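You operate a simulated robot arm through the tools that you are given. There is no shell and no other tool. Be economical: measure what you need, move in short steps, check, and stop when the job is done.

You run a simulated robot arm. Do the job below in one go: nothing can be reset, and whatever is moved stays where it is left.

Task
Put the folded white bag on the pale blue air filter on the top of the grey fitting table.

It is judged by the outcome, as a careful person would: the job done as asked, and still so three seconds after it is handed in. It fails if anything else is knocked over, pushed out of place, dropped, spilled or broken.

Robot
A 7-joint arm with a two-finger parallel gripper, fixed in place. Base frame: the origin is at the foot of the arm, x ahead of it, y to its left, z up; the work surface is at about z = 0. Units: mm, degrees, N and s.
With the tool pointing down near the work surface it reaches from about 240 to 620 mm from the base axis. Its first joint turns from -66.0 to 66.0 degrees. Payload 2.6 kg.
The tool frame sits at the grasp point between the pads (the TCP): z along the fingers, y along the line on which they close. The tips reach 30 mm beyond it. The gripper opens to 94 mm. The fingers are 28 mm wide and 10 mm thick; the gripper's body (50 by 96 mm) begins 55 mm behind the TCP.
Orientation is told as [roll, pitch, yaw] about the base's x, y, z axes, in that order, counted from this pose: with the fingers straight down and closing along the base's y, the tool's x points along the base's -x, its y along +y and its z along -z.

Tools
- The arm moves only by the tool send_rows. Its argument "moves" is a list that holds one entry, the list of rows, each a list of 7 numbers: the shift along the tool's x, y, z in mm, then the turn, a rotation vector about the tool's x, y, z in degrees, then the finger opening in mm, from 0 to 94. In form: [[[dx, dy, dz, rx, ry, rz, gripper], ...]]. A call has 1 to 10 rows; each row shifts and turns the commanded pose from where the row before left it, along the tool's axes as they then stand. Rows are played at 5 a second. More than 50 mm and 8.6 degrees between two rows, or a gripper value outside its range, and nothing of the call is played. A pose out of reach is approached as far as the arm can. The call stops where the force on the tool passes 40 N (or 10 N more than at its start, if that is more) or the arm is blocked; 0.2 s more then pass. The fingers move at their own pace (about 72 mm/s each) and stop on an object; they squeeze with about 40 N. The grip force told is the motor's: it shows also when the fingers shut on nothing. Time passes only in rows, and 0.2 s behind the last, so rows that do not move let the fingers close. It gives the time, the measured TCP pose, the force on the tool (base axes), the opening and the grip force at its end, in the units of the frame above (readings bear some noise).
- Cameras (640 x 400 px; columns grow to the right, rows downward): "scene" is fixed at [31.5, 428.7, 563]; the picture's right is [-0.81, -0.58, 0.00], its down [-0.34, 0.48, -0.81] and it looks along [0.47, -0.66, -0.59] (base axes); focal length 375 px, centre (320, 200). "wrist" rides on the gripper at [-37, 0, -58] in the tool frame; the picture's right is [0.00, -1.00, 0.00], its down [0.97, 0.00, -0.24] and it looks along [0.24, 0.00, 0.97] (tool axes); focal length 218 px, centre (320, 200). There is no depth. A picture from a camera that has moved, and an enlarged one, comes with that camera's place and axes in the base frame and with its lens.
- camera(camera): a new picture of that camera. It takes no simulated time.
- enlarge(camera, box): a new picture of the part [left, top, right, bottom] of that camera's present view, enlarged. It takes no simulated time.
- job_done(): hands the job in; it is judged then, once.

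Work in short steps. Places have to be worked out from the pictures, the camera data and where the tool is seen: move nearer, look again, correct. Check each grasp and each placing, and mend what went wrong. You have 90 turns and 38 pictures in all, those below and enlarged ones among them. Open the gripper and draw the arm clear of the work before you hand the job in, unless the task says otherwise; then end with one line.

The tools are called after "Emit:" as a command line: name --argument value ..., lists and objects as JSON in quotes. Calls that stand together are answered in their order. send_rows: Moves the arm, as the interface text tells. Its arguments: {"type":"object","properties":{"moves":{"type":"array","items":{"type":"array","items":{"type":"array","items":{"type":"number"}}}}},"required":["moves"]} The other tools are called the same way: camera (camera) takes a picture; enlarge (camera, box) takes an enlarged picture of a part of a camera's view; job_done () hands the job in.

At the start:

```text
time_s: 0.0
ee_pos: [346.3, 37.8, 303.0]
orientation: [0.0, 0.0, -0.1]
ft_force: [0.9, -0.4, -1.0]
width: 94.1
grasp_force: 0.0
```

scene: 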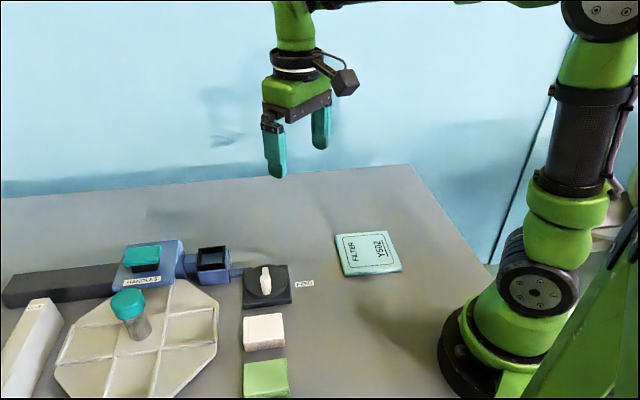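
wrist: 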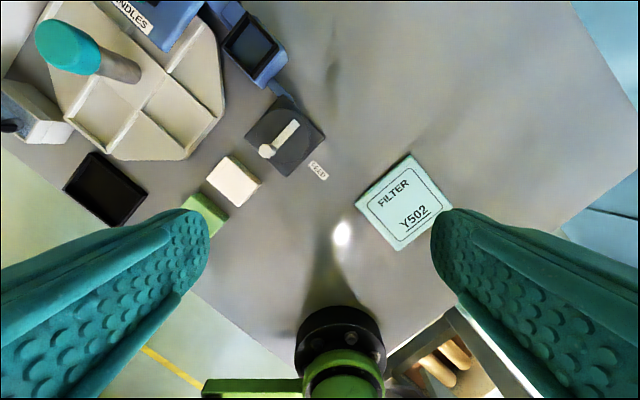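

I see a small white block beside a green one, and the pale blue filter. I'll enlarge the views to identify the bag.

Emit:
enlarge --camera "scene" --box '[200, 220, 420, 400]'

Emit:
enlarge --camera "wrist" --box '[160, 80, 480, 280]'

```text
2.22 times, centred on (310, 310) of scene
camera zoom: at [31.5, 428.7, 563.0], right [-0.81, -0.58, 0.0], down [-0.34, 0.48, -0.81], along [0.47, -0.66, -0.59], focal length 833 px, centre (342, -44)
```

zoom: 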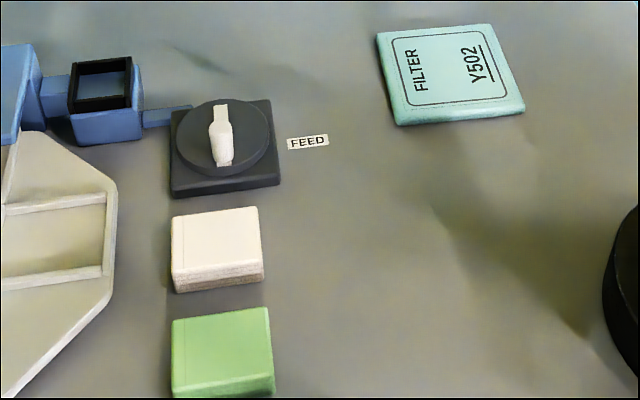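

```text
2.00 times, centred on (320, 180) of wrist
camera zoom: at [382.8, 36.4, 361.5], right [0.0, -1.0, 0.0], down [-0.97, 0.0, 0.24], along [-0.24, 0.0, -0.97], focal length 436 px, centre (320, 240)
```

zoom: 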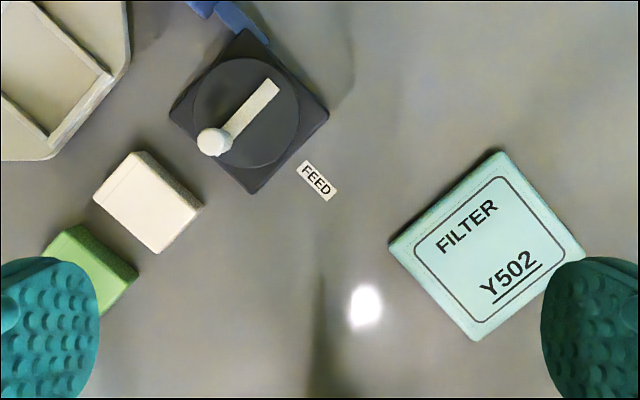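

The bag is the white block at about (327, 173), roughly 63 × 49 mm and turned 45°. Its neighbours sit along its short axis, so I'll close along the long one. The filter centre is about (288, -103). I'll move above the bag, turn, and look.

Emit:
send_rows --moves '[[[6, 45, 30, 0, 0, 0, 94], [7, 45, 30, 0, 0, 0, 94], [6, 45, 30, 0, 0, 0, 94], [0, 0, 0, 0, 0, 7.5, 94], [0, 0, 0, 0, 0, 7.5, 94], [0, 0, 0, 0, 0, 7.5, 94], [0, 0, 0, 0, 0, 7.5, 94], [0, 0, 0, 0, 0, 7.5, 94], [0, 0, 0, 0, 0, 7.5, 94], [0, 0, 0, 0, 0, 0, 94]]]'

Emit:
camera --camera "wrist"

Emit:
camera --camera "scene"

```text
refused: row 1 steps farther than a row can; nothing moved
```

```text
33 pictures are left
camera wrist: at [382.8, 36.4, 361.5], right [0.0, -1.0, 0.0], down [-0.97, 0.0, 0.24], along [-0.24, 0.0, -0.97], focal length 218 px, centre (320, 200)
```

wrist: 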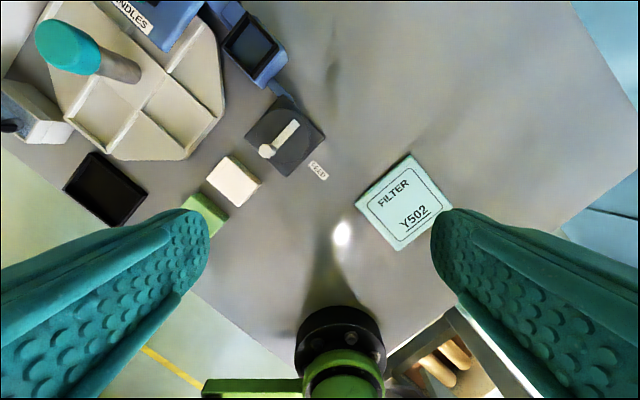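

```text
32 pictures are left
```

scene: 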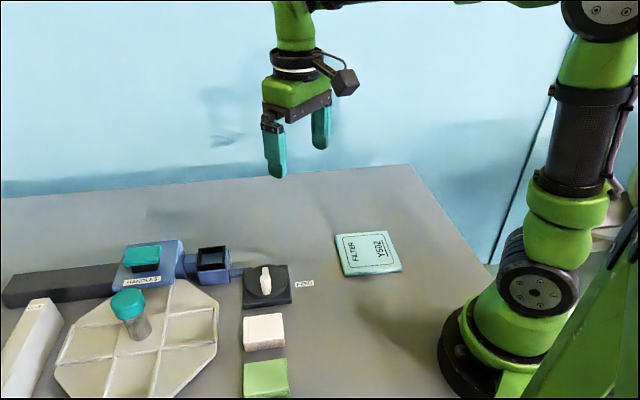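

The step norm was over 50 mm, so nothing moved. I'll use smaller steps.

Emit:
send_rows --moves '[[[5, 34, 20, 0, 0, 0, 94], [5, 34, 20, 0, 0, 0, 94], [5, 34, 20, 0, 0, 0, 94], [5, 34, 20, 0, 0, 0, 94], [0, 0, 0, 0, 0, 7.5, 94], [0, 0, 0, 0, 0, 7.5, 94], [0, 0, 0, 0, 0, 7.5, 94], [0, 0, 0, 0, 0, 7.5, 94], [0, 0, 0, 0, 0, 7.5, 94], [0, 0, 0, 0, 0, 7.5, 94]]]'

```text
time_s: 2.2
ee_pos: [325.9, 173.9, 223.5]
orientation: [-0.1, 0.0, -45.2]
ft_force: [0.8, 0.6, 0.4]
width: 94.2
grasp_force: 0.1
```

The tool should be above the bag and turned; I'll look from here.

Emit:
camera --camera "wrist"

Emit:
camera --camera "scene"

```text
31 pictures are left
camera wrist: at [351.7, 145.7, 281.6], right [-0.71, -0.71, 0.0], down [-0.68, 0.69, 0.24], along [-0.17, 0.17, -0.97], focal length 218 px, centre (320, 200)
```

wrist: 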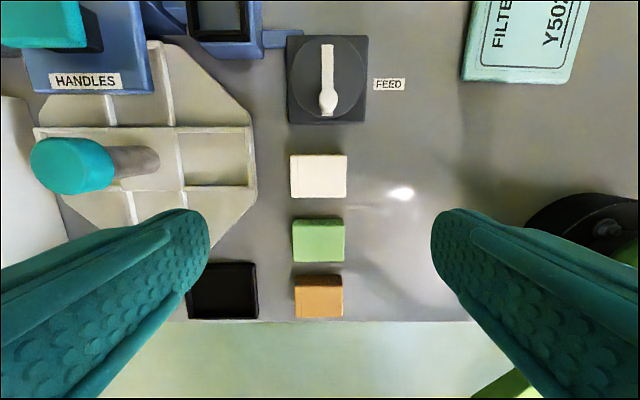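

```text
30 pictures are left
```

scene: 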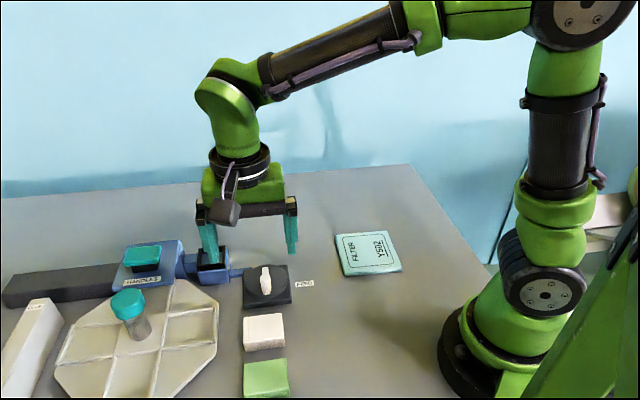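

The bag is centred at about (328, 171), and the fingers will clear the tray. I'll shift 3 mm and descend most of the way.

Emit:
send_rows --moves '[[[-3, -0.5, 30, 0, 0, 0, 94], [0, 0, 35, 0, 0, 0, 94], [0, 0, 35, 0, 0, 0, 94], [0, 0, 35, 0, 0, 0, 94], [0, 0, 28, 0, 0, 0, 94], [0, 0, 0, 0, 0, 0, 94]]]'

Emit:
camera --camera "wrist"

Emit:
enlarge --camera "scene" --box '[160, 220, 380, 400]'

```text
time_s: 3.6
ee_pos: [326.2, 170.0, 59.9]
orientation: [-0.1, -0.1, -45.0]
ft_force: [0.0, -0.2, -0.3]
width: 93.9
grasp_force: 0.0
```

```text
29 pictures are left
camera wrist: at [352.0, 142.1, 117.9], right [-0.71, -0.71, 0.0], down [-0.69, 0.69, 0.24], along [-0.17, 0.17, -0.97], focal length 218 px, centre (320, 200)
```

wrist: 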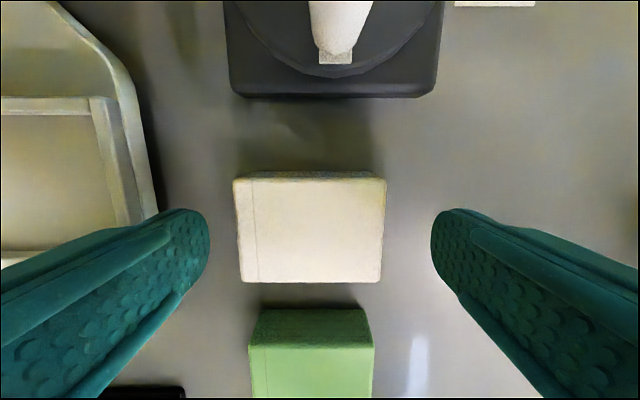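

```text
2.22 times, centred on (270, 310) of scene
camera zoom: at [31.5, 428.8, 563.0], right [-0.81, -0.58, 0.0], down [-0.34, 0.48, -0.81], along [0.47, -0.66, -0.59], focal length 833 px, centre (431, -44)
```

zoom: 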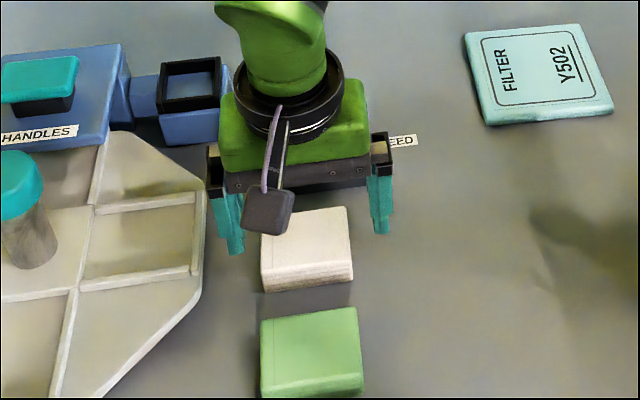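

Nearly centred: the bag top is about 2–3 mm toward tool +y. I'll correct, go down to z≈34 and close.

Emit:
send_rows --moves '[[[1.5, 2.5, 0, 0, 0, 0, 94], [0, 0, 13, 0, 0, 0, 94], [0, 0, 12.5, 0, 0, 0, 94], [0, 0, 0, 0, 0, 0, 60], [0, 0, 0, 0, 0, 0, 55], [0, 0, 0, 0, 0, 0, 55], [0, 0, 0, 0, 0, 0, 55]]]'

Emit:
camera --camera "wrist"

```text
time_s: 5.2
ee_pos: [327.1, 172.9, 34.5]
orientation: [-0.1, 0.1, -45.0]
ft_force: [0.0, 0.3, 0.8]
width: 64.7
grasp_force: 40.1
```

```text
27 pictures are left
camera wrist: at [352.8, 145.9, 92.2], right [-0.71, -0.71, 0.0], down [-0.69, 0.69, 0.24], along [-0.17, 0.17, -0.97], focal length 218 px, centre (320, 200)
```

wrist: 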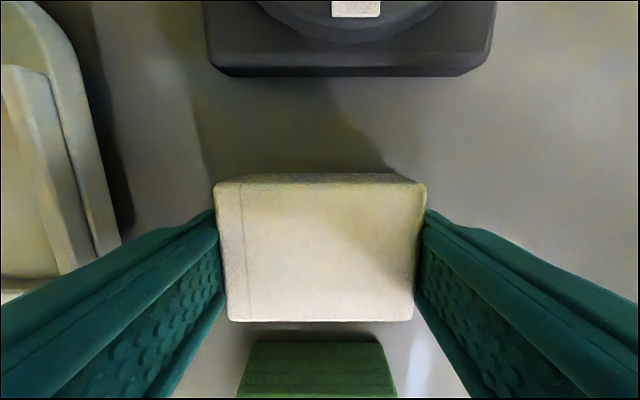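

Gripped at 64.7 mm. I'll lift 120 mm and check the hold.

Emit:
send_rows --moves '[[[0, 0, -15, 0, 0, 0, 50], [0, 0, -25, 0, 0, 0, 50], [0, 0, -40, 0, 0, 0, 50], [0, 0, -40, 0, 0, 0, 50], [0, 0, 0, 0, 0, 0, 50]]]'

Emit:
camera --camera "scene"

```text
time_s: 6.4
ee_pos: [328.0, 174.6, 156.8]
orientation: [0.0, 0.0, -45.1]
ft_force: [-0.1, 0.5, -0.3]
width: 64.6
grasp_force: 39.7
```

```text
26 pictures are left
```

scene: 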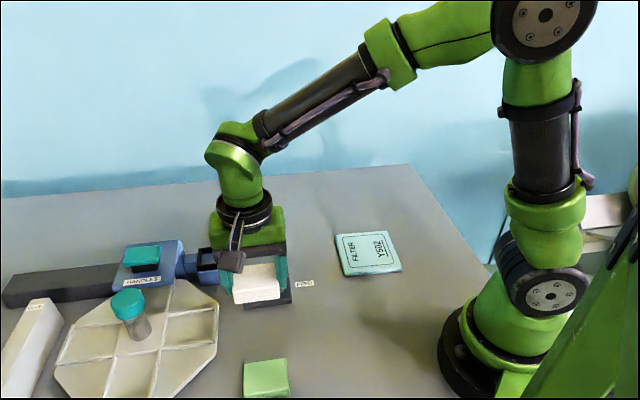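

The bag is held. I'll carry it over the filter centre at about (288, -103), keeping this height and yaw.

Emit:
send_rows --moves '[[[-24, -32, 0, 0, 0, 0, 50], [-24, -32, 0, 0, 0, 0, 50], [-24, -32, 0, 0, 0, 0, 50], [-24, -32, 0, 0, 0, 0, 50], [-24, -32, 0, 0, 0, 0, 50], [-24, -32, 0, 0, 0, 0, 50], [-23.6, -32.2, 0, 0, 0, 0, 50], [0, 0, 0, 0, 0, 0, 50]]]'

Emit:
camera --camera "wrist"

Emit:
camera --camera "scene"

```text
time_s: 8.2
ee_pos: [288.1, -100.8, 153.8]
orientation: [0.0, 0.0, -45.0]
ft_force: [-1.3, 0.0, -0.5]
width: 64.7
grasp_force: 40.4
```

```text
25 pictures are left
camera wrist: at [312.8, -128.7, 212.8], right [-0.71, -0.71, 0.0], down [-0.69, 0.69, 0.24], along [-0.17, 0.17, -0.97], focal length 218 px, centre (320, 200)
```

wrist: 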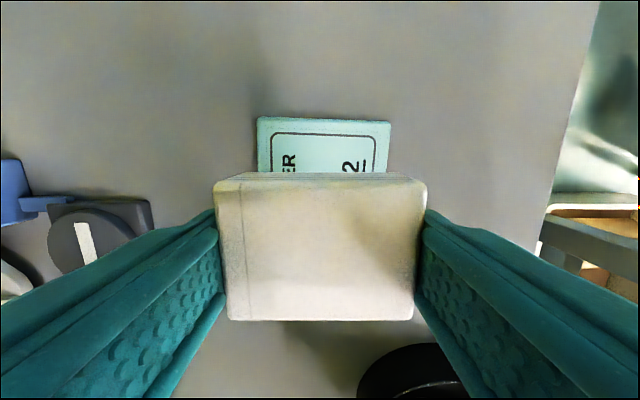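

```text
24 pictures are left
```

scene: 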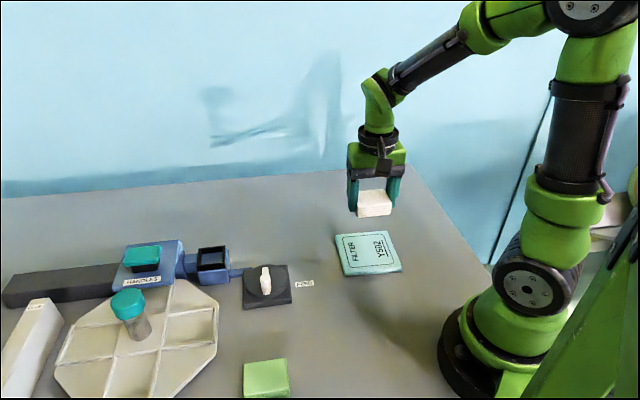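

The filter centre works out to about (287, -104), so a 3 mm correction. I'll descend to z≈74 and look.

Emit:
send_rows --moves '[[[-1.4, -2.5, 20, 0, 0, 0, 50], [0, 0, 30, 0, 0, 0, 50], [0, 0, 30, 0, 0, 0, 50], [0, 0, 0, 0, 0, 0, 50]]]'

Emit:
enlarge --camera "scene" --box '[290, 160, 450, 290]'

Emit:
camera --camera "wrist"

```text
time_s: 9.2
ee_pos: [287.3, -104.8, 73.6]
orientation: [0.0, -0.1, -44.9]
ft_force: [-0.4, 0.1, -0.7]
width: 64.6
grasp_force: 39.7
```

```text
3.08 times, centred on (370, 225) of scene
camera zoom: at [31.5, 428.7, 563.0], right [-0.81, -0.58, 0.0], down [-0.34, 0.48, -0.81], along [0.47, -0.66, -0.59], focal length 1154 px, centre (166, 123)
```

zoom: 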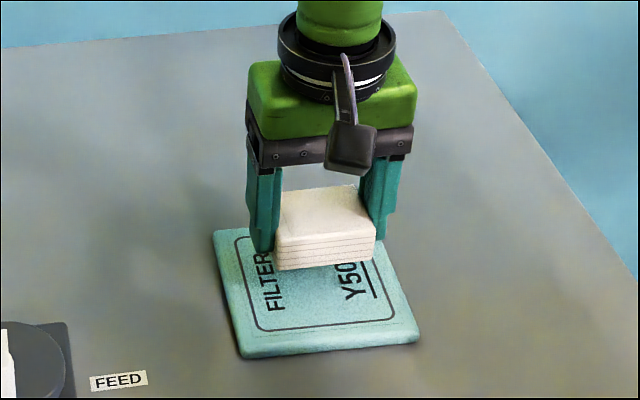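

```text
22 pictures are left
camera wrist: at [313.1, -133.1, 131.8], right [-0.71, -0.71, 0.0], down [-0.69, 0.69, 0.24], along [-0.17, 0.17, -0.97], focal length 218 px, centre (320, 200)
```

wrist: 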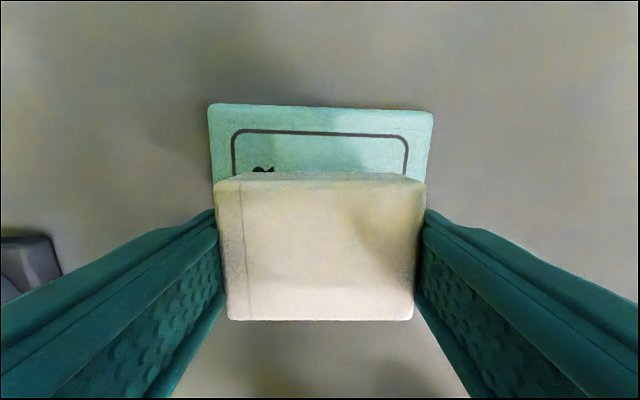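

It is centred over the filter, which looks about 12–14 mm thick, so contact should come near z≈47. I'll go down gently.

Emit:
send_rows --moves '[[[0, 0, 10, 0, 0, 0, 50], [0, 0, 9, 0, 0, 0, 50], [0, 0, 3, 0, 0, 0, 50], [0, 0, 0, 0, 0, 0, 50]]]'

Emit:
enlarge --camera "scene" --box '[310, 190, 430, 290]'

```text
time_s: 10.2
ee_pos: [288.5, -104.8, 51.8]
orientation: [0.0, 0.0, -44.9]
ft_force: [0.1, -0.1, 0.1]
width: 64.6
grasp_force: 39.7
```

```text
4.00 times, centred on (370, 240) of scene
camera zoom: at [31.5, 428.7, 563.0], right [-0.81, -0.58, 0.0], down [-0.34, 0.48, -0.81], along [0.47, -0.66, -0.59], focal length 1500 px, centre (120, 40)
```

zoom: 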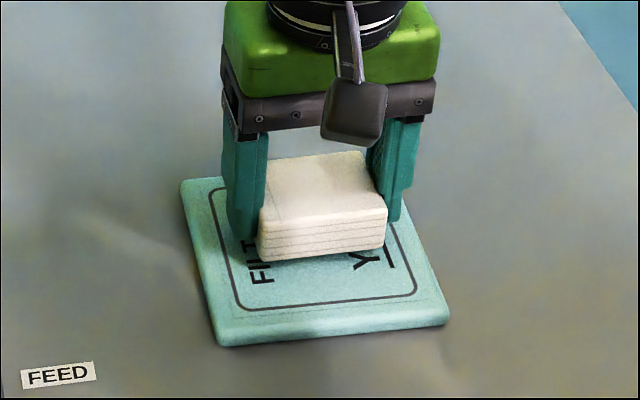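

No contact yet, so I'll go down in 1.5 mm steps.

Emit:
send_rows --moves '[[[0, 0, 1.5, 0, 0, 0, 50], [0, 0, 1.5, 0, 0, 0, 50], [0, 0, 0, 0, 0, 0, 50]]]'

```text
time_s: 11.0
ee_pos: [286.6, -106.9, 49.5]
orientation: [-0.1, 0.0, -45.0]
ft_force: [0.9, 0.1, -0.4]
width: 64.8
grasp_force: 40.4
```

Still no force; I'll continue down.

Emit:
send_rows --moves '[[[0, 0, 1.0, 0, 0, 0, 50], [0, 0, 1.0, 0, 0, 0, 50], [0, 0, 0, 0, 0, 0, 50]]]'

```text
time_s: 11.8
ee_pos: [287.8, -106.5, 46.2]
orientation: [0.0, 0.0, -45.0]
ft_force: [-0.3, -0.1, 0.4]
width: 64.7
grasp_force: 39.6
```

Still free; 1 mm steps again.

Emit:
send_rows --moves '[[[0, 0, 1.0, 0, 0, 0, 50], [0, 0, 0, 0, 0, 0, 50]]]'

Emit:
enlarge --camera "scene" --box '[310, 190, 430, 290]'

```text
time_s: 12.4
ee_pos: [287.2, -105.4, 46.1]
orientation: [0.0, 0.0, -44.9]
ft_force: [-0.6, -1.5, 0.0]
width: 64.3
grasp_force: 40.0
```

```text
4.00 times, centred on (370, 240) of scene
camera zoom: at [31.5, 428.7, 563.0], right [-0.81, -0.58, 0.0], down [-0.34, 0.48, -0.81], along [0.47, -0.66, -0.59], focal length 1500 px, centre (120, 40)
```

zoom: 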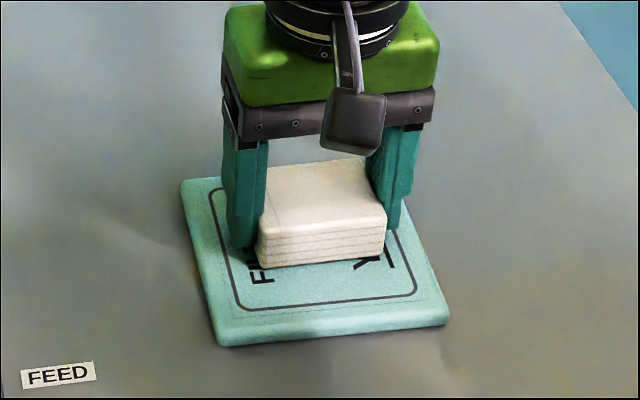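

The bag is close to the surface but there is still no force. I'll step down further.

Emit:
send_rows --moves '[[[0, 0, 1.0, 0, 0, 0, 50], [0, 0, 0, 0, 0, 0, 50]]]'

```text
time_s: 13.0
ee_pos: [288.2, -105.5, 45.2]
orientation: [0.0, 0.0, -44.9]
ft_force: [0.6, 0.6, -0.1]
width: 64.6
grasp_force: 40.2
```

No contact yet; another 1 mm.

Emit:
send_rows --moves '[[[0, 0, 1.0, 0, 0, 0, 50], [0, 0, 0, 0, 0, 0, 50]]]'

```text
time_s: 13.6
ee_pos: [288.4, -106.6, 44.4]
orientation: [0.1, -0.1, -45.0]
ft_force: [-2.6, 0.5, 10.5]
width: 64.6
grasp_force: 39.9
```

The vertical force rose to 10.5 N, so the bag is resting on the filter. I'll open slowly and check.

Emit:
send_rows --moves '[[[0, 0, 0, 0, 0, 0, 68], [0, 0, 0, 0, 0, 0, 74], [0, 0, 0, 0, 0, 0, 84], [0, 0, 0, 0, 0, 0, 92], [0, 0, 0, 0, 0, 0, 92]]]'

Emit:
camera --camera "wrist"

```text
time_s: 14.8
ee_pos: [288.2, -107.5, 45.8]
orientation: [0.0, 0.1, -45.0]
ft_force: [-0.8, -0.8, 0.4]
width: 91.8
grasp_force: 0.0
```

```text
19 pictures are left
camera wrist: at [313.7, -133.7, 103.6], right [-0.71, -0.71, 0.0], down [-0.69, 0.69, 0.24], along [-0.17, 0.17, -0.97], focal length 218 px, centre (320, 200)
```

wrist: 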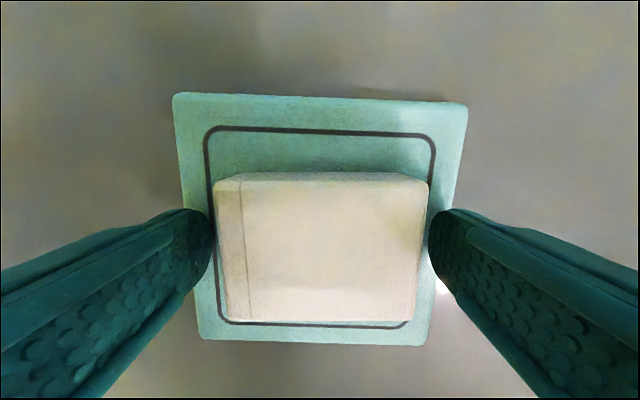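

Released, with the bag on the filter. I'll retreat straight up.

Emit:
send_rows --moves '[[[0, 0, -10, 0, 0, 0, 94], [0, 0, -25, 0, 0, 0, 94], [0, 0, -40, 0, 0, 0, 94], [0, 0, -40, 0, 0, 0, 94], [0, 0, -40, 0, 0, 0, 94], [0, 0, 0, 0, 0, 0, 94]]]'

Emit:
camera --camera "scene"

Emit:
camera --camera "wrist"

```text
time_s: 16.2
ee_pos: [288.4, -103.9, 198.6]
orientation: [-0.1, 0.0, -45.1]
ft_force: [-0.1, 0.5, 0.3]
width: 93.9
grasp_force: 0.1
```

```text
18 pictures are left
```

scene: 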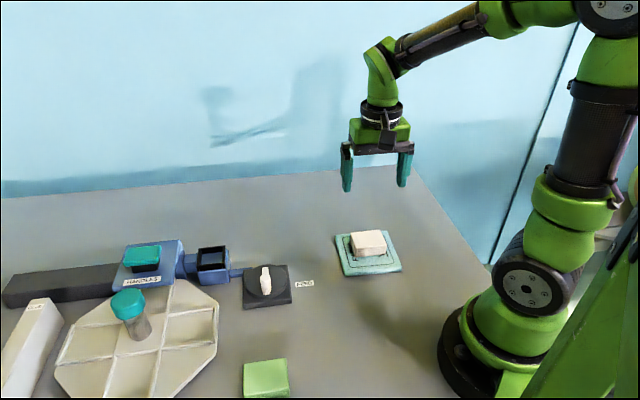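

```text
17 pictures are left
camera wrist: at [313.2, -131.8, 257.6], right [-0.71, -0.71, 0.0], down [-0.69, 0.69, 0.24], along [-0.17, 0.17, -0.97], focal length 218 px, centre (320, 200)
```

wrist: 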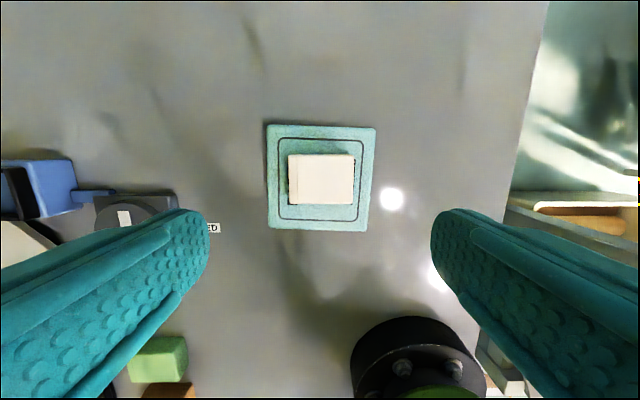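

The bag lies centred on the filter, nothing else has moved, and the arm is clear and open. I'm handing the job in.

Emit:
job_done

```text
The job is handed in.
```

The folded white bag is resting centred on the pale blue air filter; the gripper is open, the arm is clear, and nothing else was moved.
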